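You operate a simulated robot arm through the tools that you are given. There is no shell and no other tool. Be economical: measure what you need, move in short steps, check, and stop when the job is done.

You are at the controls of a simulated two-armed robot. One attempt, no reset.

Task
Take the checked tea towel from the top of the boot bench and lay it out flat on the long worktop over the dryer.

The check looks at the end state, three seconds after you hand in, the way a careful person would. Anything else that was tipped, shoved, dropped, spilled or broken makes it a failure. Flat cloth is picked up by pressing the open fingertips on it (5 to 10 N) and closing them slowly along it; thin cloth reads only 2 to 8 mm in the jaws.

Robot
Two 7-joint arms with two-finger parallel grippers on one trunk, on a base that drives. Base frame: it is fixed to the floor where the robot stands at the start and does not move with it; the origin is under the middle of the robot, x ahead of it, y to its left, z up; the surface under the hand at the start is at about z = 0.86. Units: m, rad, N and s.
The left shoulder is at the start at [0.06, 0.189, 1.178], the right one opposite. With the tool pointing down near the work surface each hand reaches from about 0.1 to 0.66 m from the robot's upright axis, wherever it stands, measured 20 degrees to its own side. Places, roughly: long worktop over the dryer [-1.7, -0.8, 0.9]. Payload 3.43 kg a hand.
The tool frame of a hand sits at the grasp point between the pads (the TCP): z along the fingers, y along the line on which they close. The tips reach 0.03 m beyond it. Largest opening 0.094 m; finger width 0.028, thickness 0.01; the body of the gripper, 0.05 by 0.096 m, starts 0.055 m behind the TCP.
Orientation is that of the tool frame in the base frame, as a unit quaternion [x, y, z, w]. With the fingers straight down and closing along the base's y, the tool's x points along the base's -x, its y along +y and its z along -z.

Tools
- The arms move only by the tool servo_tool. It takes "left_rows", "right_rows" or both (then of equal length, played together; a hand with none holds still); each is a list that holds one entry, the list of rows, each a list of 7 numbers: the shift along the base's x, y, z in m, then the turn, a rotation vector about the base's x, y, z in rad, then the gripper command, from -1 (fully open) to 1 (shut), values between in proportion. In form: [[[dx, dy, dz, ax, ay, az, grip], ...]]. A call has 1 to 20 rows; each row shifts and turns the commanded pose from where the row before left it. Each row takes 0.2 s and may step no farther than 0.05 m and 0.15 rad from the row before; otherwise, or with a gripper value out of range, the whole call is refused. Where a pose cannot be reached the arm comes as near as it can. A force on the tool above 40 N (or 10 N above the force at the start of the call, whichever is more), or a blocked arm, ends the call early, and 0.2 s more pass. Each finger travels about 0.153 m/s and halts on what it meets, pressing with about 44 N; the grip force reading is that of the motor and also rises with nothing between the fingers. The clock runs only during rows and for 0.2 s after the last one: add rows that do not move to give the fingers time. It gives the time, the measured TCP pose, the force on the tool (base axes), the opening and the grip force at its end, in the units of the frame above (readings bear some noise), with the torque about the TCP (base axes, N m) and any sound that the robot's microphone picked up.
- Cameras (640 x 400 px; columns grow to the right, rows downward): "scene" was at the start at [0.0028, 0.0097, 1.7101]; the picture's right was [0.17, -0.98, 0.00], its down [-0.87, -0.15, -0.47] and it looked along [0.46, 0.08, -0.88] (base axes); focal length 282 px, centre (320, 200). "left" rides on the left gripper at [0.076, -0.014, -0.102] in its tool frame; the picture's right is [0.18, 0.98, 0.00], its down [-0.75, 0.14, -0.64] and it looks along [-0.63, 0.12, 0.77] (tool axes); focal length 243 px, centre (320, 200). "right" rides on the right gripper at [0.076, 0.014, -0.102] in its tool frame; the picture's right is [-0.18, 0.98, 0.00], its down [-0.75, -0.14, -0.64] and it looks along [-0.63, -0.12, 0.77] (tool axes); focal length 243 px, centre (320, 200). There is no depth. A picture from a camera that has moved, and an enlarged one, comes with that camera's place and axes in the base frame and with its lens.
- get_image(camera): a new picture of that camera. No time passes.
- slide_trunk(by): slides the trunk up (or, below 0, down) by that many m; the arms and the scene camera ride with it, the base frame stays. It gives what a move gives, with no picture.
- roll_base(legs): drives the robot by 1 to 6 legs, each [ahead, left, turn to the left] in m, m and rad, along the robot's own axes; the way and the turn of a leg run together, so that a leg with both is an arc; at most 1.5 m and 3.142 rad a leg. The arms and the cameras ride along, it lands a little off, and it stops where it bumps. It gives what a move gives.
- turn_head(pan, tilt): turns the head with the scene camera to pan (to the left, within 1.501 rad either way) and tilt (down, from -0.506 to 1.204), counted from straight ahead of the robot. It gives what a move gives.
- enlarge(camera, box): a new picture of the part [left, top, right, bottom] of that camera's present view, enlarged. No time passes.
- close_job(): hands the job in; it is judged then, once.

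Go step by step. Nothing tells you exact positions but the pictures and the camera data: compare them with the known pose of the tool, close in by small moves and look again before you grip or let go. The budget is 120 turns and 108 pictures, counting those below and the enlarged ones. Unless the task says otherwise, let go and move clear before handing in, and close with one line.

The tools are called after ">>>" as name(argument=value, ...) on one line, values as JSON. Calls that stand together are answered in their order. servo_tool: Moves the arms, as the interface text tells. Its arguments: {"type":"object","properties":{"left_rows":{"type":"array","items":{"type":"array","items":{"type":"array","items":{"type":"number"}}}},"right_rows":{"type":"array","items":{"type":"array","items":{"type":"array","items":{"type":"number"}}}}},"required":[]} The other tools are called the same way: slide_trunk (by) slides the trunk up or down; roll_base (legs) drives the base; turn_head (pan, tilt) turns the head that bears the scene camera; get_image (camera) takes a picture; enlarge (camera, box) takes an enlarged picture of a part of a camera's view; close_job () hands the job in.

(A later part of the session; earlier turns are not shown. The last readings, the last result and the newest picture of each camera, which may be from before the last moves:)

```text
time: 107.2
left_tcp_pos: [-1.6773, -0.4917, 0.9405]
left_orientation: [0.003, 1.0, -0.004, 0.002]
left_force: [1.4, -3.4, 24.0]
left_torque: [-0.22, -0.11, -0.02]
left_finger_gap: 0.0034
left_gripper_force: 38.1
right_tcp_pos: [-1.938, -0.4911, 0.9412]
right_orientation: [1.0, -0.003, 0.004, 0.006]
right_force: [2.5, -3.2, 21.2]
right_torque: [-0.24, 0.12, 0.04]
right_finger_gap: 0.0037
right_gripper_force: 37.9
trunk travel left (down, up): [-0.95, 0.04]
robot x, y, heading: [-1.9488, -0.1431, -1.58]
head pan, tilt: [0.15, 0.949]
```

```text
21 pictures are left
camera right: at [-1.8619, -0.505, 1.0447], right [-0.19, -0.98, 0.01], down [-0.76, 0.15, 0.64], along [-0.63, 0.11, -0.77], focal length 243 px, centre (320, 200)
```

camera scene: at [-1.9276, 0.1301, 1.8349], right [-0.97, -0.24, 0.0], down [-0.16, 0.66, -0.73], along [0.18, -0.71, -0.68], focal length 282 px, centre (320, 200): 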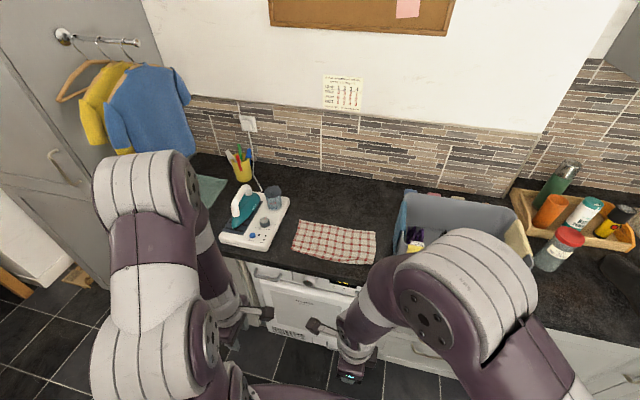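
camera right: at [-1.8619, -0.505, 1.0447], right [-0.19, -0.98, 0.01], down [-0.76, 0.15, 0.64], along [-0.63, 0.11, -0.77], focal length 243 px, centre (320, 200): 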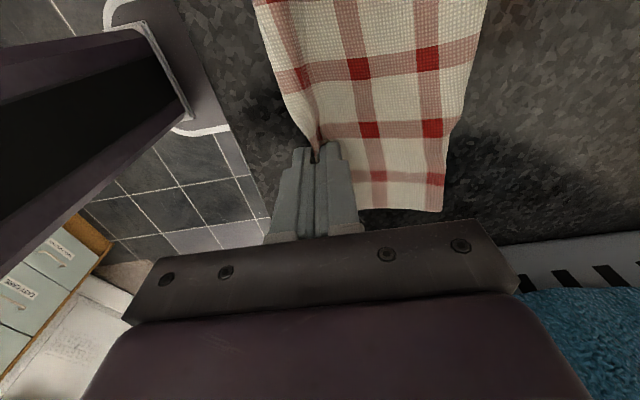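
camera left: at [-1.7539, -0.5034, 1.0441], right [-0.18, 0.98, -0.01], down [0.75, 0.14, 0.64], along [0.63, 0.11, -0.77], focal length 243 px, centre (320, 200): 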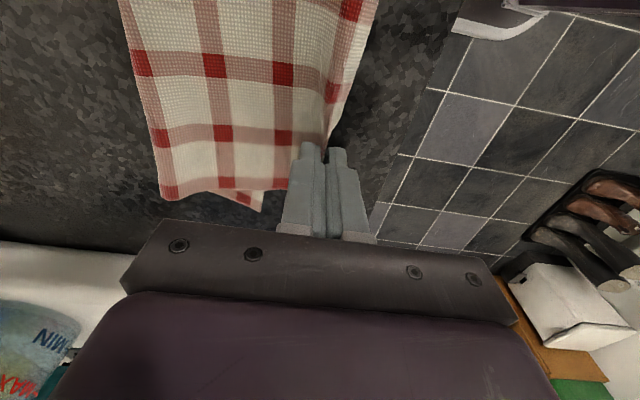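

Pinched right at the near edge (3.5 mm each). Lifting fully so it unfolds.

>>> servo_tool(left_rows=[[[0, 0, 0.01, 0, 0, 0, 1], [0, 0, 0.02, 0, 0, 0, 1], [0, 0, 0.03, 0, 0, 0, 1], [0, -0.01, 0.03, 0, 0, 0, 1], [0, -0.01, 0.03, 0, 0, 0, 1], [0, -0.01, 0.03, 0, 0, 0, 1], [0, -0.02, 0.03, 0, 0, 0, 1], [0, -0.02, 0.03, 0, 0, 0, 1], [0, -0.02, 0.03, 0, 0, 0, 1], [0, -0.02, 0, 0, 0, 0, 1], [0, 0, 0, 0, 0, 0, 1], [0, 0, 0, 0, 0, 0, 1]]], right_rows=[[[0, 0, 0.01, 0, 0, 0, 1], [0, 0, 0.02, 0, 0, 0, 1], [0, 0, 0.03, 0, 0, 0, 1], [0, -0.01, 0.03, 0, 0, 0, 1], [0, -0.01, 0.03, 0, 0, 0, 1], [0, -0.01, 0.03, 0, 0, 0, 1], [0, -0.02, 0.03, 0, 0, 0, 1], [0, -0.02, 0.03, 0, 0, 0, 1], [0, -0.02, 0.03, 0, 0, 0, 1], [0, -0.02, 0, 0, 0, 0, 1], [0, 0, 0, 0, 0, 0, 1], [0, 0, 0, 0, 0, 0, 1]]])

>>> enlarge(camera="scene", box=[220, 130, 420, 280])

```text
time: 109.8
left_tcp_pos: [-1.6775, -0.6012, 1.1794]
left_orientation: [0.004, 1.0, -0.004, 0.0]
left_force: [-1.0, -0.5, 0.7]
left_torque: [0.01, -0.01, 0.03]
left_finger_gap: 0.0031
left_gripper_force: 37.8
right_tcp_pos: [-1.9372, -0.6009, 1.1795]
right_orientation: [1.0, -0.003, 0.003, 0.004]
right_force: [-0.1, 0.5, -0.1]
right_torque: [-0.03, -0.02, 0.01]
right_finger_gap: 0.0035
right_gripper_force: 38.2
trunk travel left (down, up): [-0.95, 0.04]
robot x, y, heading: [-1.951, -0.1391, -1.578]
head pan, tilt: [0.15, 0.949]
```

```text
2.67 times, centred on (320, 205) of scene
camera zoom: at [-1.939, -0.1519, 1.8194], right [-0.99, -0.14, 0.0], down [-0.12, 0.8, -0.58], along [0.08, -0.58, -0.81], focal length 751 px, centre (320, 187)
```

zoom: 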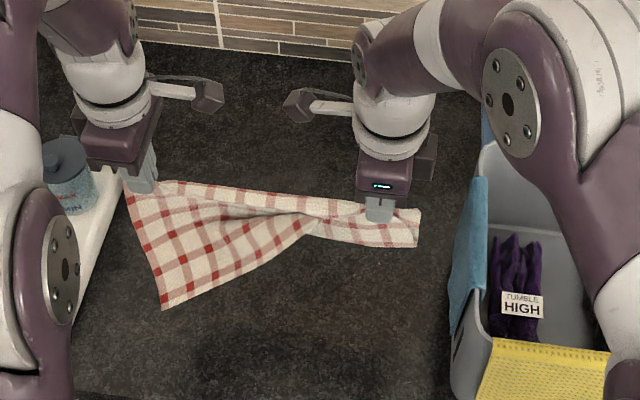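

The left half hangs fully open, but the right hand caught both layers. I'll let the right hand go so the doubled part drops open, keeping hold with the left and raising it.

>>> servo_tool(left_rows=[[[0, 0, 0, 0, 0, 0, 1], [0, 0, 0, 0, 0, 0, 1], [0, 0, 0, 0, 0, 0, 1], [0, 0, 0.03, 0, 0, 0, 1], [0, 0.01, 0.03, 0, 0, 0, 1], [0, 0.02, 0.03, 0, 0, 0, 1], [0, 0.02, 0.03, 0, 0, 0, 1], [0, 0.02, 0.02, 0, 0, 0, 1], [0, 0, 0, 0, 0, 0, 1], [0, 0, 0, 0, 0, 0, 1], [0, 0, 0, 0, 0, 0, 1]]], right_rows=[[[0, 0, 0, 0, 0, 0, 0.5], [0, 0, 0, 0, 0, 0, 0], [0, 0, 0, 0, 0, 0, 0], [0, 0, 0, 0, 0, 0, 0], [0, 0, 0.02, 0, 0, 0, 0], [0, 0.02, 0.02, 0, 0, 0, 0], [0, 0.04, 0.02, 0, 0, 0, 0], [0, 0.04, 0, 0, 0, 0, 0], [0, 0.04, 0, 0, 0, 0, 0], [0, 0.03, 0, 0, 0, 0, 0], [0, 0, 0, 0, 0, 0, 0]]])

>>> get_image(camera="scene")

```text
time: 112.2
left_tcp_pos: [-1.6777, -0.5306, 1.3189]
left_orientation: [0.003, 1.0, -0.003, 0.001]
left_force: [1.0, 0.1, 0.0]
left_torque: [0.03, -0.01, -0.02]
left_finger_gap: 0.0028
left_gripper_force: 37.6
right_tcp_pos: [-1.9368, -0.4318, 1.2408]
right_orientation: [1.0, -0.002, 0.003, 0.004]
right_force: [0.1, -0.1, -0.3]
right_torque: [0.02, 0.02, 0.04]
right_finger_gap: 0.047
right_gripper_force: 0.0
trunk travel left (down, up): [-0.95, 0.04]
robot x, y, heading: [-1.9514, -0.1432, -1.576]
head pan, tilt: [0.15, 0.949]
```

```text
19 pictures are left
camera scene: at [-1.939, -0.1535, 1.8194], right [-0.99, -0.14, 0.0], down [-0.12, 0.8, -0.58], along [0.08, -0.58, -0.81], focal length 282 px, centre (320, 200)
```

scene: 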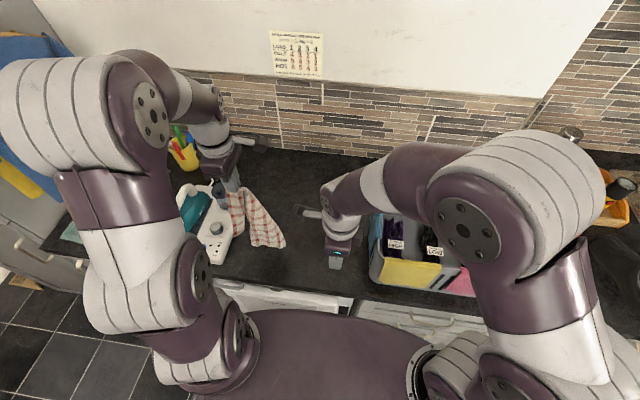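

>>> enlarge(camera="scene", box=[200, 170, 300, 260])

```text
4.44 times, centred on (250, 215) of scene
camera zoom: at [-1.939, -0.1535, 1.8194], right [-0.99, -0.14, 0.0], down [-0.12, 0.8, -0.58], along [0.08, -0.58, -0.81], focal length 1252 px, centre (631, 133)
```

zoom: 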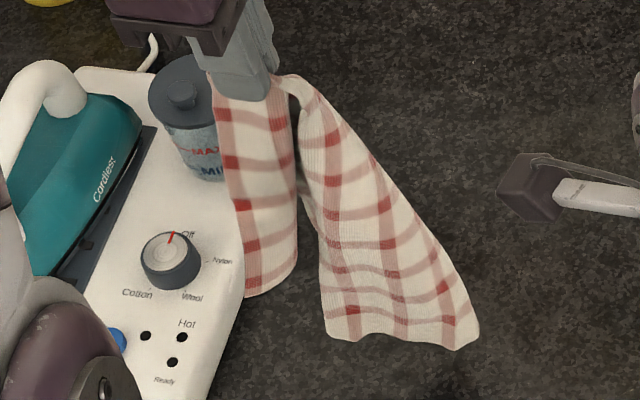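

The towel now hangs open from its near-left corner. I'll lay its right end down toward the right side (moving the left hand left while lowering), so the near-right corner becomes free to grab.

>>> servo_tool(right_rows=[[[0, 0.04, 0, 0, 0, 0, 0], [-0.02, 0.04, 0, 0, 0, 0, 0], [-0.02, 0.03, 0.02, 0, 0, 0, 0], [0, 0, 0, 0, 0, 0, 0]]])

>>> servo_tool(left_rows=[[[-0.025, 0, 0, 0, 0, 0, 1], [-0.025, 0, 0, 0, 0, 0, 1], [-0.025, 0, 0, 0, 0, 0, 1], [-0.025, 0, 0, 0, 0, 0, 1], [-0.025, 0, -0.01, 0, 0, 0, 1], [-0.015, 0, -0.02, 0, 0, 0, 1], [0, 0, -0.02, 0, 0, 0, 1], [0, 0, -0.02, 0, 0, 0, 1], [0.01, 0, -0.01, 0, 0, 0, 1], [0.015, 0, -0.012, 0, 0, 0, 1], [0.015, 0, -0.012, 0, 0, 0, 1], [0.015, 0, -0.012, 0, 0, 0, 1], [0.015, 0, -0.012, 0, 0, 0, 1], [0.015, 0, -0.012, 0, 0, 0, 1], [0.015, 0, -0.012, 0, 0, 0, 1], [0.015, 0, -0.012, 0, 0, 0, 1], [0.015, 0, -0.012, 0, 0, 0, 1], [0.01, 0, -0.01, 0, 0, 0, 1], [0, 0, 0, 0, 0, 0, 1]]])

>>> enlarge(camera="scene", box=[200, 130, 400, 280])

```text
time: 113.1
left_tcp_pos: [-1.6781, -0.5314, 1.3195]
left_orientation: [0.003, 1.0, -0.003, 0.0]
left_force: [0.6, -0.8, 0.1]
left_torque: [-0.03, 0.02, -0.01]
left_finger_gap: 0.0032
left_gripper_force: 37.4
right_tcp_pos: [-1.9734, -0.3252, 1.2632]
right_orientation: [1.0, -0.003, 0.01, 0.011]
right_force: [-17.0, -34.5, -3.3]
right_torque: [0.22, -0.13, 0.01]
right_finger_gap: 0.0279
right_gripper_force: 0.1
trunk travel left (down, up): [-0.95, 0.04]
robot x, y, heading: [-1.9528, -0.1391, -1.574]
head pan, tilt: [0.15, 0.949]
stopped in row 4 (right hand): the force on the tool passed its limit at 44 N (the readings are from after the stop); the commanded pose is now the measured one
```

```text
time: 117.1
left_tcp_pos: [-1.6785, -0.5315, 1.1338]
left_orientation: [0.003, 1.0, -0.003, 0.001]
left_force: [0.1, -0.5, 0.6]
left_torque: [0.0, -0.01, 0.0]
left_finger_gap: 0.0032
left_gripper_force: 37.5
right_tcp_pos: [-1.9739, -0.3235, 1.2626]
right_orientation: [1.0, -0.003, 0.008, 0.01]
right_force: [4.1, -36.9, 2.8]
right_torque: [0.31, 0.02, -0.16]
right_finger_gap: 0.0258
right_gripper_force: 0.0
trunk travel left (down, up): [-0.95, 0.04]
robot x, y, heading: [-1.9539, -0.1375, -1.577]
head pan, tilt: [0.15, 0.949]
```

```text
2.67 times, centred on (300, 205) of scene
camera zoom: at [-1.939, -0.1534, 1.8194], right [-0.99, -0.14, 0.0], down [-0.12, 0.8, -0.58], along [0.08, -0.58, -0.81], focal length 751 px, centre (373, 187)
```

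zoom: 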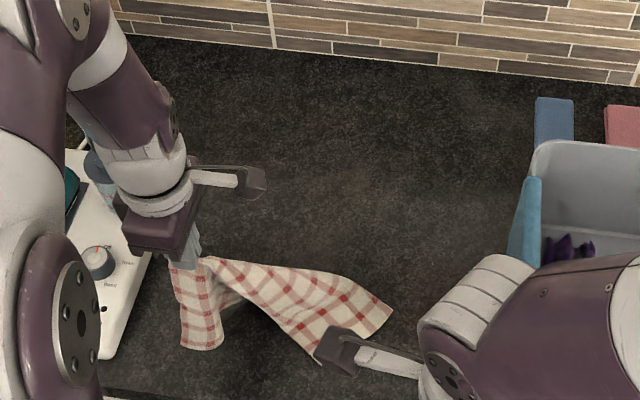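

The right hand was touching my own trunk, so I'll move it clear. The towel's right end lies open, flipped with the gripped edge on the far side; so now I lower the left hand moving away from me, letting the hanging left part fall toward me.

>>> servo_tool(right_rows=[[[0, -0.03, 0, 0, 0, 0, 0.2], [-0.02, -0.02, 0.02, 0, 0, 0, 0.2], [0, 0, 0, 0, 0, 0, 0.2]]])

>>> servo_tool(left_rows=[[[0.0045, -0.0125, -0.0125, 0, 0, 0, 1], [0.0045, -0.0125, -0.0135, 0, 0, 0, 1], [0.0045, -0.0125, -0.0135, 0, 0, 0, 1], [0.0045, -0.0125, -0.0135, 0, 0, 0, 1], [0.0045, -0.0125, -0.0135, 0, 0, 0, 1], [0.0045, -0.0125, -0.0135, 0, 0, 0, 1], [0.0045, -0.0125, -0.0135, 0, 0, 0, 1], [0.0045, -0.0125, -0.0135, 0, 0, 0, 1], [0.0045, -0.0125, -0.0135, 0, 0, 0, 1], [0.0045, -0.0125, -0.0135, 0, 0, 0, 1], [0.0045, -0.0125, -0.0135, 0, 0, 0, 1], [0, 0, 0, 0, 0, 0, 1]]])

>>> enlarge(camera="scene", box=[200, 130, 400, 280])

```text
time: 117.9
left_tcp_pos: [-1.6775, -0.5313, 1.1339]
left_orientation: [0.004, 1.0, -0.004, 0.001]
left_force: [-0.2, 0.0, -1.0]
left_torque: [0.01, 0.01, -0.03]
left_finger_gap: 0.0032
left_gripper_force: 37.5
right_tcp_pos: [-1.9947, -0.3729, 1.2833]
right_orientation: [1.0, -0.003, 0.008, 0.008]
right_force: [-0.4, 0.6, 0.5]
right_torque: [-0.04, 0.01, 0.04]
right_finger_gap: 0.0375
right_gripper_force: 0.1
trunk travel left (down, up): [-0.95, 0.04]
robot x, y, heading: [-1.9477, -0.1406, -1.578]
head pan, tilt: [0.15, 0.949]
```

```text
time: 120.5
left_tcp_pos: [-1.6295, -0.6687, 0.9851]
left_orientation: [0.003, 1.0, -0.003, 0.002]
left_force: [-0.6, 0.5, 0.8]
left_torque: [0.02, -0.02, 0.0]
left_finger_gap: 0.003
left_gripper_force: 37.9
right_tcp_pos: [-1.9948, -0.3735, 1.2828]
right_orientation: [1.0, -0.003, 0.009, 0.011]
right_force: [-0.4, 0.7, 0.7]
right_torque: [-0.03, -0.01, 0.01]
right_finger_gap: 0.0376
right_gripper_force: 0.1
trunk travel left (down, up): [-0.95, 0.04]
robot x, y, heading: [-1.9477, -0.1411, -1.577]
head pan, tilt: [0.15, 0.949]
```

```text
2.67 times, centred on (300, 205) of scene
camera zoom: at [-1.9389, -0.1532, 1.8194], right [-0.99, -0.14, 0.0], down [-0.12, 0.8, -0.58], along [0.08, -0.58, -0.81], focal length 751 px, centre (373, 187)
```

zoom: 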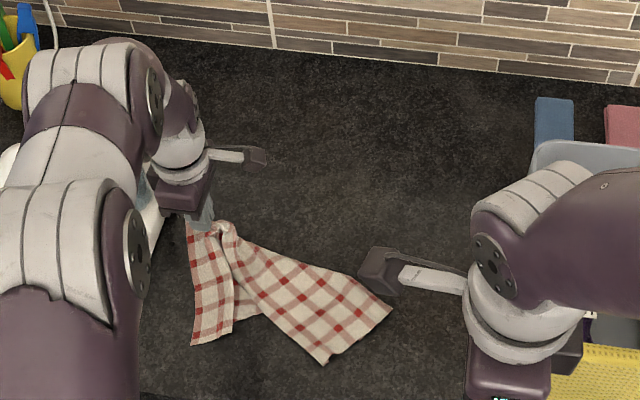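

It's opening nicely; the only excess is along the front edge because the far-right corner needs to swing back and right. I'll finish lowering the left, keep it as anchor, and bring the right hand above that corner.

>>> servo_tool(left_rows=[[[0.003, -0.01, -0.013, 0, 0, 0, 1], [0.003, -0.01, -0.013, 0, 0, 0, 1], [0, -0.005, -0.01, 0, 0, 0, 1], [0, 0, 0, 0, 0, 0, 1], [0, 0, 0, 0, 0, 0, 1], [0, 0, 0, 0, 0, 0, 1], [0, 0, 0, 0, 0, 0, 1], [0, 0, 0, 0, 0, 0, 1], [0, 0, 0, 0, 0, 0, 1], [0, 0, 0, 0, 0, 0, 1], [0, 0, 0, 0, 0, 0, 1], [0, 0, 0, 0, 0, 0, 1]]], right_rows=[[[0.02, -0.045, 0, 0, 0, 0, 0.6], [0.02, -0.045, 0, 0, 0, 0, 0.75], [0.02, -0.045, 0, 0, 0, 0, 0.75], [0.02, -0.045, -0.02, 0, 0, 0, 0.75], [0.02, -0.044, -0.04, 0, 0, 0, 0.75], [0.008, 0, -0.045, 0, 0, 0, 0.75], [0, 0, -0.045, 0, 0, 0, 0.75], [0, 0, -0.045, 0, 0, 0, 0.75], [0, 0, -0.045, 0, 0, 0, 0.75], [0, 0, -0.045, 0, 0, 0, 0.75], [0, 0, -0.03, 0, 0, 0, 0.75], [0, 0, 0, 0, 0, 0, 0.75]]])

>>> get_image(camera="right")

```text
refused: row 4 steps farther than a row can; nothing moved
```

```text
15 pictures are left
camera right: at [-1.9198, -0.3864, 1.3865], right [-0.19, -0.98, 0.02], down [-0.76, 0.16, 0.63], along [-0.62, 0.11, -0.78], focal length 243 px, centre (320, 200)
```

right: 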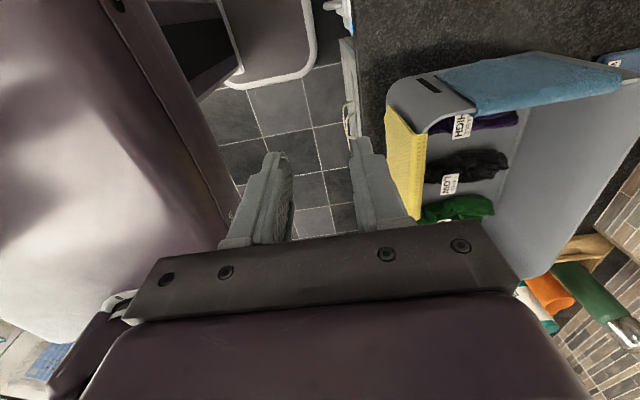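

One row was too long; resending with smaller steps.

>>> servo_tool(left_rows=[[[0.003, -0.01, -0.013, 0, 0, 0, 1], [0.003, -0.01, -0.013, 0, 0, 0, 1], [0, -0.005, -0.01, 0, 0, 0, 1], [0, 0, 0, 0, 0, 0, 1], [0, 0, 0, 0, 0, 0, 1], [0, 0, 0, 0, 0, 0, 1], [0, 0, 0, 0, 0, 0, 1], [0, 0, 0, 0, 0, 0, 1], [0, 0, 0, 0, 0, 0, 1], [0, 0, 0, 0, 0, 0, 1], [0, 0, 0, 0, 0, 0, 1], [0, 0, 0, 0, 0, 0, 1], [0, 0, 0, 0, 0, 0, 1]]], right_rows=[[[0.02, -0.04, 0, 0, 0, 0, 0.6], [0.02, -0.04, 0, 0, 0, 0, 0.75], [0.02, -0.04, 0, 0, 0, 0, 0.75], [0.02, -0.04, 0, 0, 0, 0, 0.75], [0.02, -0.04, 0, 0, 0, 0, 0.75], [0.008, -0.027, -0.035, 0, 0, 0, 0.75], [0, 0, -0.045, 0, 0, 0, 0.75], [0, 0, -0.045, 0, 0, 0, 0.75], [0, 0, -0.045, 0, 0, 0, 0.75], [0, 0, -0.045, 0, 0, 0, 0.75], [0, 0, -0.045, 0, 0, 0, 0.75], [0, 0, -0.03, 0, 0, 0, 0.75], [0, 0, 0, 0, 0, 0, 0.75]]])

>>> get_image(camera="right")

```text
time: 123.3
left_tcp_pos: [-1.6203, -0.6934, 0.9509]
left_orientation: [0.003, 1.0, -0.002, 0.001]
left_force: [0.1, 0.1, -0.3]
left_torque: [-0.02, -0.01, 0.0]
left_finger_gap: 0.0032
left_gripper_force: 37.3
right_tcp_pos: [-1.8879, -0.6017, 0.9925]
right_orientation: [1.0, -0.002, 0.009, 0.01]
right_force: [-0.1, 1.2, 0.1]
right_torque: [-0.01, 0.01, -0.02]
right_finger_gap: 0.0121
right_gripper_force: 0.1
trunk travel left (down, up): [-0.95, 0.04]
robot x, y, heading: [-1.9505, -0.1399, -1.572]
head pan, tilt: [0.15, 0.949]
```

```text
14 pictures are left
camera right: at [-1.8124, -0.6151, 1.0965], right [-0.19, -0.98, 0.02], down [-0.76, 0.16, 0.63], along [-0.62, 0.11, -0.78], focal length 243 px, centre (320, 200)
```

right: 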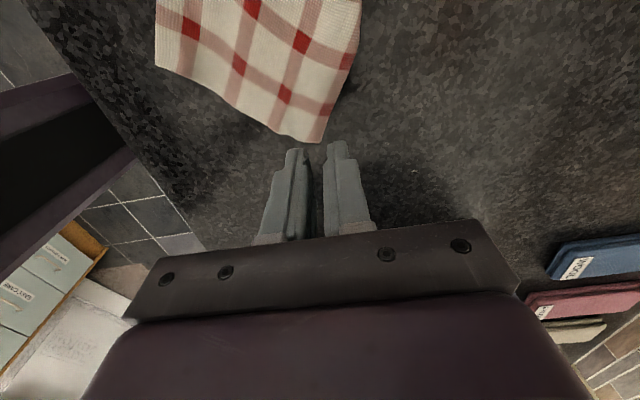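

The far-right corner tip is at (-1.90, -0.60). I'll press just inside it and check contact.

>>> servo_tool(right_rows=[[[0.015, 0.006, -0.02, 0, 0, 0, 0.75], [0, 0, -0.02, 0, 0, 0, 0.75], [0, 0, -0.008, 0, 0, 0, 0.75], [0, 0, -0.002, 0, 0, 0, 0.75], [0, 0, -0.001, 0, 0, 0, 0.75], [0, 0, 0, 0, 0, 0, 0.75]]])

```text
time: 124.7
left_tcp_pos: [-1.6215, -0.692, 0.9502]
left_orientation: [0.004, 1.0, -0.003, 0.001]
left_force: [-0.9, -0.4, 0.1]
left_torque: [0.01, 0.02, -0.02]
left_finger_gap: 0.003
left_gripper_force: 37.4
right_tcp_pos: [-1.8725, -0.596, 0.9435]
right_orientation: [1.0, -0.003, 0.01, 0.012]
right_force: [-1.6, -0.5, 18.2]
right_torque: [0.15, 0.24, 0.05]
right_finger_gap: 0.0108
right_gripper_force: 0.1
trunk travel left (down, up): [-0.95, 0.04]
robot x, y, heading: [-1.95, -0.1387, -1.573]
head pan, tilt: [0.15, 0.949]
```

Firm contact (18 N). Dragging the corner back and slightly right.

>>> servo_tool(right_rows=[[[-0.003, -0.009, 0.0003, 0, 0, 0, 0.75], [-0.003, -0.009, 0, 0, 0, 0, 0.75], [-0.003, -0.009, 0, 0, 0, 0, 0.75], [-0.003, -0.009, 0, 0, 0, 0, 0.75], [-0.003, -0.009, 0, 0, 0, 0, 0.75], [-0.003, -0.009, 0, 0, 0, 0, 0.75], [-0.003, -0.009, 0, 0, 0, 0, 0.75], [-0.003, -0.009, 0, 0, 0, 0, 0.75], [-0.003, -0.009, 0, 0, 0, 0, 0.75], [-0.003, -0.009, 0, 0, 0, 0, 0.75], [0, 0, 0, 0, 0, 0, 0.75]]])

>>> enlarge(camera="scene", box=[200, 130, 400, 280])

```text
time: 127.1
left_tcp_pos: [-1.6203, -0.6933, 0.9509]
left_orientation: [0.004, 1.0, -0.003, 0.001]
left_force: [0.8, -0.7, -0.1]
left_torque: [0.01, -0.03, 0.01]
left_finger_gap: 0.0033
left_gripper_force: 37.0
right_tcp_pos: [-1.9015, -0.6841, 0.9434]
right_orientation: [1.0, -0.003, 0.008, 0.011]
right_force: [3.1, 0.3, 14.7]
right_torque: [0.24, 0.07, -0.06]
right_finger_gap: 0.012
right_gripper_force: 0.8
trunk travel left (down, up): [-0.95, 0.04]
robot x, y, heading: [-1.9489, -0.1363, -1.571]
head pan, tilt: [0.15, 0.949]
```

```text
2.67 times, centred on (300, 205) of scene
camera zoom: at [-1.938, -0.1508, 1.8194], right [-0.99, -0.14, 0.0], down [-0.12, 0.8, -0.58], along [0.08, -0.58, -0.81], focal length 751 px, centre (373, 187)
```

zoom: 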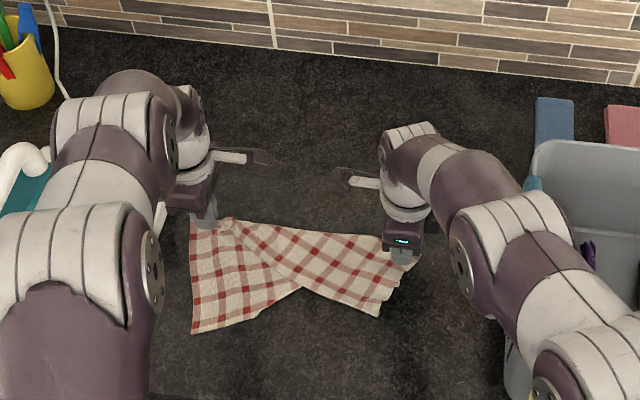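

Much better: the left part lies open. The right part still has its front strip folded under (fold line at y ≈ -0.60). I'll pinch that fold line with the right hand, while the left keeps anchoring the back corner.

>>> servo_tool(right_rows=[[[0, 0, 0.02, 0, 0, 0, 0.75], [0, 0, 0.03, 0, 0, 0, 0.5], [0.02, 0.037, 0, 0, 0, 0, 0.25], [0.02, 0.037, 0, 0, 0, 0, 0.25], [0, 0, -0.03, 0, 0, 0, 0.25], [0, 0, 0, 0, 0, 0, 0.25]]])

>>> get_image(camera="right")

```text
time: 128.5
left_tcp_pos: [-1.6215, -0.6935, 0.949]
left_orientation: [0.003, 1.0, -0.002, 0.001]
left_force: [0.1, 1.2, 0.4]
left_torque: [0.04, -0.02, -0.02]
left_finger_gap: 0.003
left_gripper_force: 38.0
right_tcp_pos: [-1.862, -0.6095, 0.9625]
right_orientation: [1.0, -0.003, 0.009, 0.009]
right_force: [0.2, 0.2, 0.6]
right_torque: [-0.04, 0.02, -0.02]
right_finger_gap: 0.0352
right_gripper_force: 0.2
trunk travel left (down, up): [-0.95, 0.04]
robot x, y, heading: [-1.9478, -0.1398, -1.577]
head pan, tilt: [0.15, 0.949]
```

```text
12 pictures are left
camera right: at [-1.7864, -0.6232, 1.0655], right [-0.19, -0.98, 0.02], down [-0.76, 0.16, 0.63], along [-0.62, 0.11, -0.78], focal length 243 px, centre (320, 200)
```

right: 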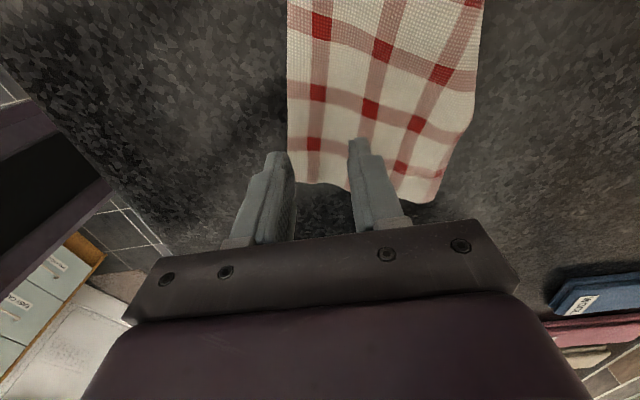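

The fold edge is right at the near finger (y ≈ -0.588); I'll shift 8 mm toward me and press down.

>>> servo_tool(right_rows=[[[0, 0.008, -0.01, 0, 0, 0, 0.25], [0, 0, -0.008, 0, 0, 0, 0.25], [0, 0, -0.002, 0, 0, 0, 0.25], [0, 0, -0.001, 0, 0, 0, 0.25], [0, 0, 0, 0, 0, 0, 0.25]]])

```text
time: 129.7
left_tcp_pos: [-1.621, -0.6926, 0.9499]
left_orientation: [0.004, 1.0, -0.004, 0.001]
left_force: [0.1, -0.5, -0.5]
left_torque: [0.02, 0.03, 0.03]
left_finger_gap: 0.003
left_gripper_force: 37.6
right_tcp_pos: [-1.8604, -0.6016, 0.9413]
right_orientation: [1.0, -0.002, 0.009, 0.011]
right_force: [-0.6, 0.5, 9.8]
right_torque: [0.18, 0.12, -0.04]
right_finger_gap: 0.0354
right_gripper_force: 0.3
trunk travel left (down, up): [-0.95, 0.04]
robot x, y, heading: [-1.9492, -0.1396, -1.574]
head pan, tilt: [0.15, 0.949]
```

Contact at 10 N. Close slowly, then lift 10 cm while moving back a bit.

>>> servo_tool(right_rows=[[[0, 0, 0, 0, 0, 0, 0.32], [0, 0, 0, 0, 0, 0, 0.38], [0, 0, 0, 0, 0, 0, 0.44], [0, 0, 0, 0, 0, 0, 0.5], [0, 0, 0, 0, 0, 0, 0.56], [0, 0, 0, 0, 0, 0, 0.62], [0, 0, 0, 0, 0, 0, 0.68], [0, 0, 0, 0, 0, 0, 0.74], [0, 0, 0, 0, 0, 0, 0.8], [0, 0, 0, 0, 0, 0, 0.86], [0, 0, 0, 0, 0, 0, 0.92], [0, 0, 0, 0, 0, 0, 1], [0, 0, 0, 0, 0, 0, 1], [0, 0, 0, 0, 0, 0, 1]]])

>>> servo_tool(right_rows=[[[0, 0, 0.01, 0, 0, 0, 1], [0, -0.004, 0.015, 0, 0, 0, 1], [0, -0.006, 0.02, 0, 0, 0, 1], [0, -0.008, 0.02, 0, 0, 0, 1], [0, -0.008, 0.02, 0, 0, 0, 1], [0, -0.008, 0.02, 0, 0, 0, 1], [0, 0, 0, 0, 0, 0, 1], [0, 0, 0, 0, 0, 0, 1]]])

>>> enlarge(camera="scene", box=[220, 150, 380, 270])

```text
time: 132.7
left_tcp_pos: [-1.6213, -0.694, 0.9503]
left_orientation: [0.003, 1.0, -0.004, 0.001]
left_force: [0.1, -0.5, 0.4]
left_torque: [0.03, -0.01, -0.01]
left_finger_gap: 0.003
left_gripper_force: 38.1
right_tcp_pos: [-1.8602, -0.6012, 0.9404]
right_orientation: [1.0, -0.003, 0.008, 0.01]
right_force: [0.6, -1.1, 11.9]
right_torque: [-0.02, 0.04, 0.0]
right_finger_gap: 0.0028
right_gripper_force: 37.6
trunk travel left (down, up): [-0.95, 0.04]
robot x, y, heading: [-1.9511, -0.1395, -1.572]
head pan, tilt: [0.15, 0.949]
```

```text
time: 134.5
left_tcp_pos: [-1.6209, -0.6947, 0.9482]
left_orientation: [0.004, 1.0, -0.003, 0.0]
left_force: [-0.5, -0.2, -0.3]
left_torque: [-0.02, 0.02, 0.0]
left_finger_gap: 0.0033
left_gripper_force: 37.9
right_tcp_pos: [-1.8607, -0.6378, 1.0458]
right_orientation: [1.0, -0.002, 0.008, 0.011]
right_force: [0.8, -0.1, 0.1]
right_torque: [0.01, -0.04, 0.01]
right_finger_gap: 0.0031
right_gripper_force: 37.1
trunk travel left (down, up): [-0.95, 0.04]
robot x, y, heading: [-1.9479, -0.14, -1.575]
head pan, tilt: [0.15, 0.949]
```

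```text
3.33 times, centred on (300, 210) of scene
camera zoom: at [-1.9386, -0.1537, 1.8194], right [-0.99, -0.14, 0.0], down [-0.12, 0.8, -0.58], along [0.08, -0.58, -0.81], focal length 939 px, centre (387, 167)
```

zoom: 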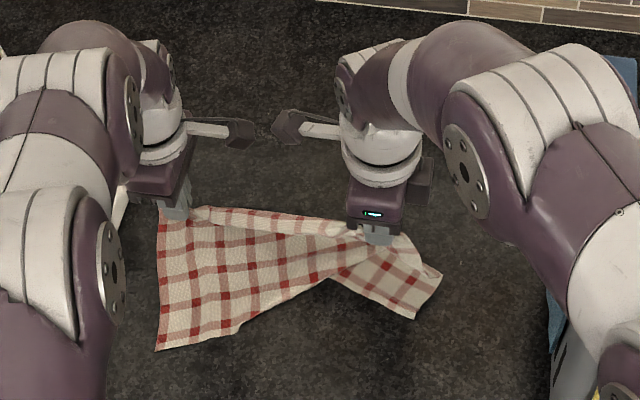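

The tucked strip is free and hanging toward me. Now lower while moving away so it lies out toward me, then release.

>>> servo_tool(right_rows=[[[0, -0.006, -0.012, 0, 0, 0, 1], [0, -0.007, -0.012, 0, 0, 0, 1], [0, -0.007, -0.012, 0, 0, 0, 1], [0, -0.007, -0.012, 0, 0, 0, 1], [0, -0.007, -0.012, 0, 0, 0, 1], [0, -0.007, -0.012, 0, 0, 0, 1], [0, -0.005, -0.012, 0, 0, 0, 1], [0, 0, -0.008, 0, 0, 0, 1], [0, 0, 0, 0, 0, 0, 1], [0, 0, 0, 0, 0, 0, 0.8], [0, 0, 0, 0, 0, 0, 0.6], [0, 0, 0, 0, 0, 0, 0.4], [0, 0, 0, 0, 0, 0, 0.4], [0, 0, 0.01, 0, 0, 0, 0.4], [0, 0, 0.02, 0, 0, 0, 0.4], [0, 0, 0.03, 0, 0, 0, 0.4], [-0.03, 0, 0.03, 0, 0, 0, 0.4], [-0.03, 0.03, 0.02, 0, 0, 0, 0.6], [0, 0, 0, 0, 0, 0, 0.75]]])

>>> enlarge(camera="scene", box=[220, 150, 380, 270])

```text
time: 138.5
left_tcp_pos: [-1.6206, -0.6939, 0.9493]
left_orientation: [0.003, 1.0, -0.003, 0.001]
left_force: [0.4, 0.2, 0.3]
left_torque: [0.01, -0.01, -0.01]
left_finger_gap: 0.003
left_gripper_force: 37.4
right_tcp_pos: [-1.9212, -0.6495, 1.0649]
right_orientation: [1.0, -0.003, 0.007, 0.009]
right_force: [0.5, 0.1, -0.4]
right_torque: [-0.02, 0.0, 0.0]
right_finger_gap: 0.0119
right_gripper_force: 0.0
trunk travel left (down, up): [-0.95, 0.04]
robot x, y, heading: [-1.9483, -0.1407, -1.577]
head pan, tilt: [0.15, 0.949]
```

```text
3.33 times, centred on (300, 210) of scene
camera zoom: at [-1.9376, -0.1543, 1.8194], right [-0.99, -0.14, 0.0], down [-0.12, 0.8, -0.58], along [0.08, -0.58, -0.81], focal length 939 px, centre (387, 167)
```

zoom: 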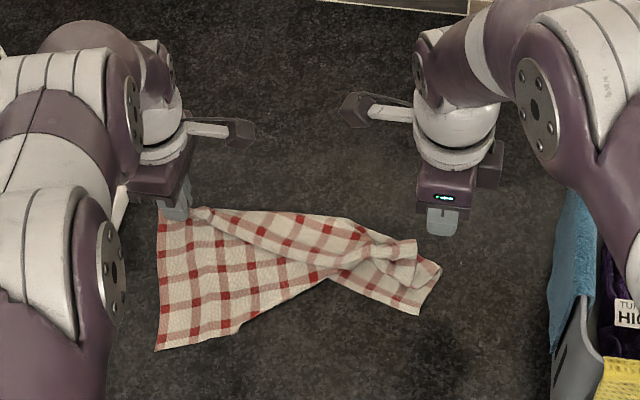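

The right-front corner now lies at about (-1.91, -0.617) facing me. I'll press it and drag it toward me and slightly right.

>>> servo_tool(right_rows=[[[0.012, 0.011, -0.03, 0, 0, 0, 0.75], [0.01, 0.011, -0.03, 0, 0, 0, 0.75], [0, 0, -0.03, 0, 0, 0, 0.75], [0, 0, -0.025, 0, 0, 0, 0.75], [0, 0, -0.007, 0, 0, 0, 0.75], [0, 0, -0.002, 0, 0, 0, 0.75], [0, 0, 0, 0, 0, 0, 0.75]]])

```text
time: 140.1
left_tcp_pos: [-1.6217, -0.6916, 0.9519]
left_orientation: [0.003, 1.0, -0.004, 0.0]
left_force: [0.5, -1.5, -0.1]
left_torque: [0.04, 0.0, 0.0]
left_finger_gap: 0.0028
left_gripper_force: 38.0
right_tcp_pos: [-1.8977, -0.6303, 0.9415]
right_orientation: [1.0, -0.003, 0.01, 0.013]
right_force: [-1.3, -1.7, 26.7]
right_torque: [-0.29, 0.02, -0.02]
right_finger_gap: 0.0115
right_gripper_force: 0.0
trunk travel left (down, up): [-0.95, 0.04]
robot x, y, heading: [-1.9488, -0.1395, -1.578]
head pan, tilt: [0.15, 0.949]
```

>>> servo_tool(right_rows=[[[-0.002, 0.01, 0.0007, 0, 0, 0, 0.75], [-0.002, 0.01, 0, 0, 0, 0, 0.75], [-0.002, 0.01, 0, 0, 0, 0, 0.75], [-0.002, 0.01, 0, 0, 0, 0, 0.75], [-0.002, 0.01, 0, 0, 0, 0, 0.75], [-0.002, 0.01, 0, 0, 0, 0, 0.75], [-0.002, 0.01, 0, 0, 0, 0, 0.75], [-0.002, 0.01, 0, 0, 0, 0, 0.75], [-0.002, 0.01, 0, 0, 0, 0, 0.75], [-0.002, 0.01, 0, 0, 0, 0, 0.75], [-0.002, 0.01, 0, 0, 0, 0, 0.75], [0, 0, 0, 0, 0, 0, 0.75]]])

>>> enlarge(camera="scene", box=[220, 165, 380, 285])

```text
time: 142.3
left_tcp_pos: [-1.6231, -0.692, 0.9503]
left_orientation: [0.003, 1.0, -0.002, 0.001]
left_force: [-0.5, 0.8, -0.1]
left_torque: [0.08, 0.02, 0.0]
left_finger_gap: 0.0031
left_gripper_force: 37.6
right_tcp_pos: [-1.9152, -0.5392, 0.9418]
right_orientation: [1.0, -0.003, 0.011, 0.013]
right_force: [1.8, 1.5, 15.4]
right_torque: [-0.12, -0.08, 0.06]
right_finger_gap: 0.0112
right_gripper_force: 0.0
trunk travel left (down, up): [-0.95, 0.04]
robot x, y, heading: [-1.9493, -0.1384, -1.578]
head pan, tilt: [0.15, 0.949]
stopped in row 10 (right hand): the force on the tool passed its limit at 41 N (the readings are from after the stop); the commanded pose is now the measured one
```

```text
3.33 times, centred on (300, 225) of scene
camera zoom: at [-1.9392, -0.1519, 1.8189], right [-0.99, -0.14, 0.0], down [-0.12, 0.8, -0.58], along [0.08, -0.58, -0.81], focal length 939 px, centre (387, 117)
```

zoom: 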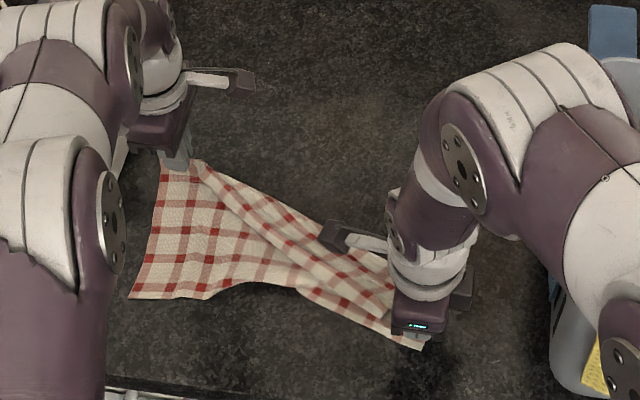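

The front-right corner is out, but the back edge's right part is now folded over on top. I'll lift the right hand and look closely at it.

>>> servo_tool(right_rows=[[[0, 0, 0.02, 0, 0, 0, 0.75], [0, 0, 0.04, 0, 0, 0, 0.75], [-0.01, 0.0, 0.04, 0, 0, 0, 0.75], [0, 0, 0, 0, 0, 0, 0.75]]])

>>> get_image(camera="right")

```text
time: 143.3
left_tcp_pos: [-1.6202, -0.6946, 0.95]
left_orientation: [0.003, 1.0, -0.002, 0.0]
left_force: [0.4, -1.1, -0.3]
left_torque: [0.02, -0.01, 0.03]
left_finger_gap: 0.0032
left_gripper_force: 37.4
right_tcp_pos: [-1.9252, -0.5383, 1.0412]
right_orientation: [1.0, -0.002, 0.01, 0.011]
right_force: [0.8, -0.1, 0.0]
right_torque: [-0.01, -0.01, -0.01]
right_finger_gap: 0.0117
right_gripper_force: 0.0
trunk travel left (down, up): [-0.95, 0.04]
robot x, y, heading: [-1.9503, -0.1419, -1.577]
head pan, tilt: [0.15, 0.949]
```

```text
8 pictures are left
camera right: at [-1.8513, -0.5508, 1.1453], right [-0.19, -0.98, 0.02], down [-0.76, 0.16, 0.62], along [-0.62, 0.11, -0.78], focal length 243 px, centre (320, 200)
```

right: 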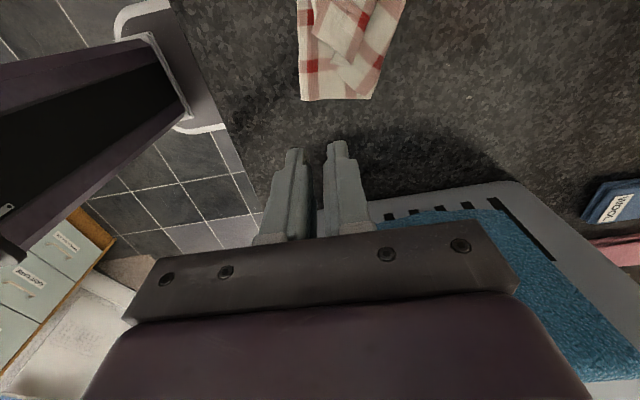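

New idea: both front corners are exposed and single-layered: front-left ≈ (-1.617, -0.535), front-right ≈ (-1.93, -0.522). Pinching exactly at this front edge and lifting lets everything else fall open. I'll release the left and hover both hands there.

>>> servo_tool(left_rows=[[[0, 0, 0, 0, 0, 0, 0.8], [0, 0, 0, 0, 0, 0, 0.5], [0, 0, 0.01, 0, 0, 0, 0.4], [0, 0, 0.03, 0, 0, 0, 0.3], [0, 0, 0.03, 0, 0, 0, 0.23], [-0.01, 0.04, 0, 0, 0, 0, 0.23], [-0.01, 0.04, 0, 0, 0, 0, 0.23], [0, 0.04, 0, 0, 0, 0, 0.23], [0, 0.029, 0, 0, 0, 0, 0.23], [0, 0, -0.03, 0, 0, 0, 0.23], [0, 0, -0.03, 0, 0, 0, 0.23], [0, 0, 0, 0, 0, 0, 0.23]]], right_rows=[[[0, 0, 0, 0, 0, 0, 0.6], [0, 0, 0, 0, 0, 0, 0.45], [0, 0, 0, 0, 0, 0, 0.45], [0, 0, 0, 0, 0, 0, 0.45], [0, 0, 0, 0, 0, 0, 0.45], [0.005, 0.003, 0, 0, 0, 0, 0.45], [0.005, 0.003, 0, 0, 0, 0, 0.45], [0, 0, -0.02, 0, 0, 0, 0.45], [0, 0, -0.03, 0, 0, 0, 0.45], [0, 0, -0.02, 0, 0, 0, 0.45], [0, 0, -0.01, 0, 0, 0, 0.45], [0, 0, 0, 0, 0, 0, 0.45]]])

>>> get_image(camera="left")

>>> get_image(camera="right")

```text
time: 145.9
left_tcp_pos: [-1.6416, -0.5445, 0.96]
left_orientation: [0.004, 1.0, -0.003, 0.001]
left_force: [0.5, -0.7, -0.6]
left_torque: [0.01, -0.01, 0.02]
left_finger_gap: 0.0362
left_gripper_force: 0.0
right_tcp_pos: [-1.9157, -0.5315, 0.9607]
right_orientation: [1.0, -0.002, 0.009, 0.011]
right_force: [0.7, 0.4, -0.3]
right_torque: [-0.03, -0.01, 0.01]
right_finger_gap: 0.026
right_gripper_force: 0.1
trunk travel left (down, up): [-0.95, 0.04]
robot x, y, heading: [-1.9486, -0.1398, -1.577]
head pan, tilt: [0.15, 0.949]
```

```text
7 pictures are left
camera left: at [-1.7173, -0.5587, 1.0624], right [-0.18, 0.98, -0.01], down [0.75, 0.14, 0.64], along [0.63, 0.11, -0.77], focal length 243 px, centre (320, 200)
```

left: 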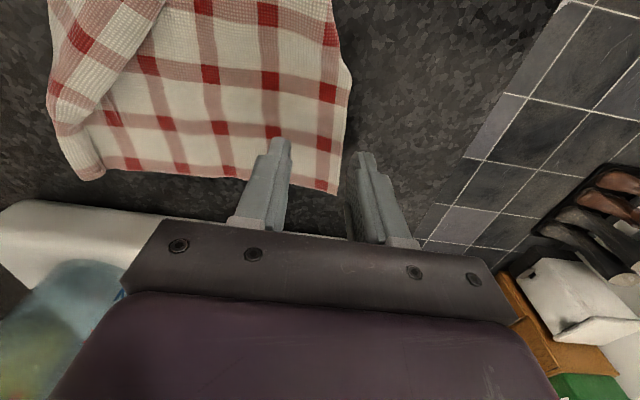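

```text
6 pictures are left
camera right: at [-1.8425, -0.5437, 1.0654], right [-0.19, -0.98, 0.02], down [-0.77, 0.16, 0.62], along [-0.62, 0.1, -0.78], focal length 243 px, centre (320, 200)
```

right: 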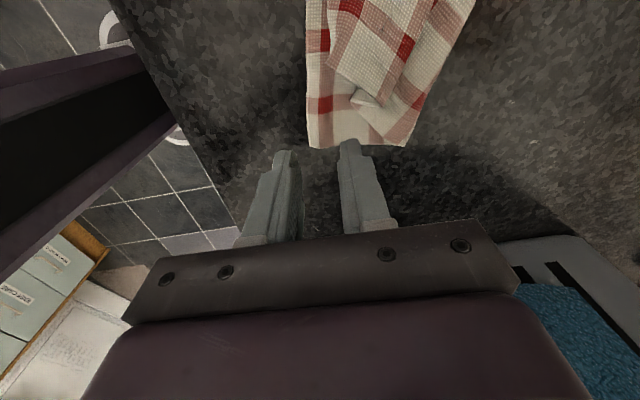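

Both front edges sit between the fingers; the right needs ~1 cm left. Descending to contact.

>>> servo_tool(left_rows=[[[0, 0, -0.008, 0, 0, 0, 0.23], [0, 0, -0.007, 0, 0, 0, 0.23], [0, 0, -0.002, 0, 0, 0, 0.23], [0, 0, -0.0015, 0, 0, 0, 0.23], [0, 0, -0.0005, 0, 0, 0, 0.23], [0, 0, 0, 0, 0, 0, 0.23]]], right_rows=[[[0.01, -0.001, -0.008, 0, 0, 0, 0.45], [0, 0, -0.007, 0, 0, 0, 0.45], [0, 0, -0.002, 0, 0, 0, 0.45], [0, 0, -0.0015, 0, 0, 0, 0.45], [0, 0, -0.0005, 0, 0, 0, 0.45], [0, 0, 0, 0, 0, 0, 0.45]]])

```text
time: 147.3
left_tcp_pos: [-1.6419, -0.5451, 0.9394]
left_orientation: [0.004, 1.0, -0.003, 0.001]
left_force: [1.5, -0.9, 9.2]
left_torque: [-0.2, -0.01, 0.06]
left_finger_gap: 0.0366
left_gripper_force: 0.1
right_tcp_pos: [-1.9073, -0.5321, 0.9424]
right_orientation: [1.0, -0.003, 0.01, 0.011]
right_force: [0.2, 0.7, 0.4]
right_torque: [0.02, -0.01, -0.03]
right_finger_gap: 0.0258
right_gripper_force: 0.1
trunk travel left (down, up): [-0.95, 0.04]
robot x, y, heading: [-1.9496, -0.1397, -1.578]
head pan, tilt: [0.15, 0.949]
```

>>> servo_tool(right_rows=[[[0, 0, -0.001, 0, 0, 0, 0.45], [0, 0, -0.0007, 0, 0, 0, 0.45], [0, 0, 0, 0, 0, 0, 0.45]]])

```text
time: 148.1
left_tcp_pos: [-1.6411, -0.544, 0.9416]
left_orientation: [0.004, 1.0, -0.004, 0.001]
left_force: [1.5, -2.0, 11.2]
left_torque: [-0.31, -0.03, 0.02]
left_finger_gap: 0.0369
left_gripper_force: 0.7
right_tcp_pos: [-1.9067, -0.532, 0.9412]
right_orientation: [1.0, -0.003, 0.01, 0.012]
right_force: [-0.6, -0.2, 4.7]
right_torque: [-0.09, 0.08, 0.0]
right_finger_gap: 0.026
right_gripper_force: 0.5
trunk travel left (down, up): [-0.95, 0.04]
robot x, y, heading: [-1.9508, -0.1372, -1.574]
head pan, tilt: [0.15, 0.949]
```

Contact on both; closing slowly.

>>> servo_tool(left_rows=[[[0, 0, 0, 0, 0, 0, 0.28], [0, 0, 0, 0, 0, 0, 0.33], [0, 0, 0, 0, 0, 0, 0.38], [0, 0, 0, 0, 0, 0, 0.43], [0, 0, 0, 0, 0, 0, 0.48], [0, 0, 0, 0, 0, 0, 0.53], [0, 0, 0, 0, 0, 0, 0.58], [0, 0, 0, 0, 0, 0, 0.63], [0, 0, 0, 0, 0, 0, 0.68], [0, 0, 0, 0, 0, 0, 0.73], [0, 0, 0, 0, 0, 0, 0.78], [0, 0, 0, 0, 0, 0, 0.83], [0, 0, 0, 0, 0, 0, 0.88], [0, 0, 0, 0, 0, 0, 0.93], [0, 0, 0, 0, 0, 0, 1], [0, 0, 0, 0, 0, 0, 1], [0, 0, 0, 0, 0, 0, 1]]], right_rows=[[[0, 0, -0.0003, 0, 0, 0, 0.45], [0, 0, 0, 0, 0, 0, 0.48], [0, 0, 0, 0, 0, 0, 0.52], [0, 0, 0, 0, 0, 0, 0.56], [0, 0, 0, 0, 0, 0, 0.6], [0, 0, 0, 0, 0, 0, 0.64], [0, 0, 0, 0, 0, 0, 0.68], [0, 0, 0, 0, 0, 0, 0.72], [0, 0, 0, 0, 0, 0, 0.76], [0, 0, 0, 0, 0, 0, 0.8], [0, 0, 0, 0, 0, 0, 0.84], [0, 0, 0, 0, 0, 0, 0.88], [0, 0, 0, 0, 0, 0, 0.92], [0, 0, 0, 0, 0, 0, 0.96], [0, 0, 0, 0, 0, 0, 1], [0, 0, 0, 0, 0, 0, 1], [0, 0, 0, 0, 0, 0, 1]]])

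>>> servo_tool(left_rows=[[[0, 0, 0.01, 0, 0, 0, 1], [0, 0, 0.02, 0, 0, 0, 1], [0, 0, 0.03, 0, 0, 0, 1], [0, -0.01, 0.035, 0, 0, 0, 1], [0, -0.01, 0.035, 0, 0, 0, 1], [0, -0.01, 0.035, 0, 0, 0, 1], [0, -0.01, 0.035, 0, 0, 0, 1], [0, -0.01, 0.035, 0, 0, 0, 1], [0, -0.01, 0.03, 0, 0, 0, 1], [0, 0, 0, 0, 0, 0, 1], [0, 0, 0, 0, 0, 0, 1]]], right_rows=[[[0, 0, 0.01, 0, 0, 0, 1], [0, 0, 0.02, 0, 0, 0, 1], [0, 0, 0.03, 0, 0, 0, 1], [0, -0.012, 0.035, 0, 0, 0, 1], [0, -0.012, 0.035, 0, 0, 0, 1], [0, -0.012, 0.035, 0, 0, 0, 1], [0, -0.012, 0.035, 0, 0, 0, 1], [0, -0.012, 0.035, 0, 0, 0, 1], [0, -0.012, 0.03, 0, 0, 0, 1], [0, 0, 0, 0, 0, 0, 1], [0, 0, 0, 0, 0, 0, 1]]])

>>> get_image(camera="scene")

```text
time: 151.7
left_tcp_pos: [-1.6413, -0.5436, 0.9408]
left_orientation: [0.003, 1.0, -0.004, 0.001]
left_force: [-0.2, -0.5, 9.0]
left_torque: [-0.07, 0.02, 0.0]
left_finger_gap: 0.0028
left_gripper_force: 37.8
right_tcp_pos: [-1.9057, -0.5324, 0.9399]
right_orientation: [1.0, -0.003, 0.01, 0.013]
right_force: [0.9, -1.5, 17.6]
right_torque: [-0.19, 0.05, -0.02]
right_finger_gap: 0.0024
right_gripper_force: 36.8
trunk travel left (down, up): [-0.95, 0.04]
robot x, y, heading: [-1.9427, -0.1351, -1.581]
head pan, tilt: [0.15, 0.949]
```

```text
time: 154.1
left_tcp_pos: [-1.64, -0.6039, 1.2055]
left_orientation: [0.002, 1.0, -0.002, 0.001]
left_force: [0.1, -0.1, 0.4]
left_torque: [0.0, -0.01, 0.04]
left_finger_gap: 0.0028
left_gripper_force: 37.9
right_tcp_pos: [-1.908, -0.6053, 1.2069]
right_orientation: [1.0, -0.002, 0.01, 0.012]
right_force: [-0.5, -0.1, -0.1]
right_torque: [-0.03, 0.02, -0.02]
right_finger_gap: 0.0025
right_gripper_force: 37.2
trunk travel left (down, up): [-0.95, 0.04]
robot x, y, heading: [-1.9515, -0.1396, -1.577]
head pan, tilt: [0.15, 0.949]
```

```text
5 pictures are left
camera scene: at [-1.9386, -0.1537, 1.8194], right [-0.99, -0.14, 0.0], down [-0.12, 0.8, -0.58], along [0.08, -0.58, -0.81], focal length 282 px, centre (320, 200)
```

scene: 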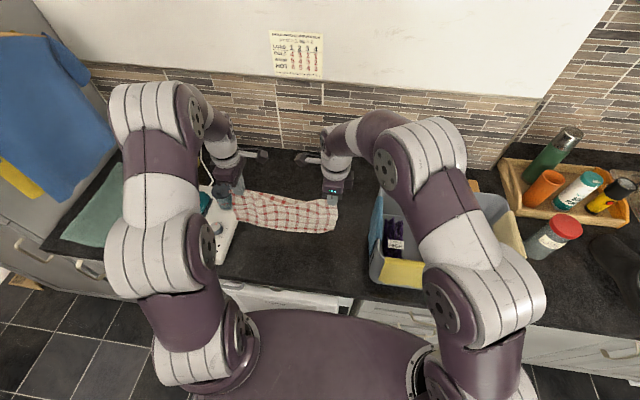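

The towel now hangs fully open from its front edge, pinched right at the edge. I'll move back to y ≈ -0.70 and lower until the free edge touches, then lay it diagonally toward me.

>>> servo_tool(left_rows=[[[-0.004, -0.02, 0, 0, 0, 0, 1], [-0.004, -0.02, 0, 0, 0, 0, 1], [-0.004, -0.02, 0, 0, 0, 0, 1], [-0.004, -0.02, 0, 0, 0, 0, 1], [-0.004, -0.014, 0, 0, 0, 0, 1], [0, 0, 0, 0, 0, 0, 1], [0, 0, -0.012, 0, 0, 0, 1], [0, 0, -0.012, 0, 0, 0, 1], [0, 0, -0.012, 0, 0, 0, 1], [0, 0, -0.012, 0, 0, 0, 1], [0, 0, 0, 0, 0, 0, 1], [0, 0, 0, 0, 0, 0, 1], [0, 0, 0, 0, 0, 0, 1]]], right_rows=[[[-0.004, -0.02, 0, 0, 0, 0, 1], [-0.004, -0.02, 0, 0, 0, 0, 1], [-0.004, -0.02, 0, 0, 0, 0, 1], [-0.004, -0.02, 0, 0, 0, 0, 1], [-0.004, -0.014, 0, 0, 0, 0, 1], [0, 0, 0, 0, 0, 0, 1], [0, 0, -0.012, 0, 0, 0, 1], [0, 0, -0.012, 0, 0, 0, 1], [0, 0, -0.012, 0, 0, 0, 1], [0, 0, -0.012, 0, 0, 0, 1], [0, 0, 0, 0, 0, 0, 1], [0, 0, 0, 0, 0, 0, 1], [0, 0, 0, 0, 0, 0, 1]]])

```text
time: 156.9
left_tcp_pos: [-1.6605, -0.6996, 1.1569]
left_orientation: [0.005, 1.0, -0.003, 0.001]
left_force: [0.6, 0.6, 0.1]
left_torque: [0.01, 0.02, -0.02]
left_finger_gap: 0.0028
left_gripper_force: 37.6
right_tcp_pos: [-1.9287, -0.6932, 1.1525]
right_orientation: [1.0, -0.003, 0.01, 0.012]
right_force: [-0.7, 0.6, 0.1]
right_torque: [-0.01, -0.02, 0.0]
right_finger_gap: 0.0022
right_gripper_force: 36.9
right hand out of reach, approached as far as the arm can: row 5
trunk travel left (down, up): [-0.95, 0.04]
robot x, y, heading: [-1.9484, -0.1419, -1.577]
head pan, tilt: [0.15, 0.949]
```

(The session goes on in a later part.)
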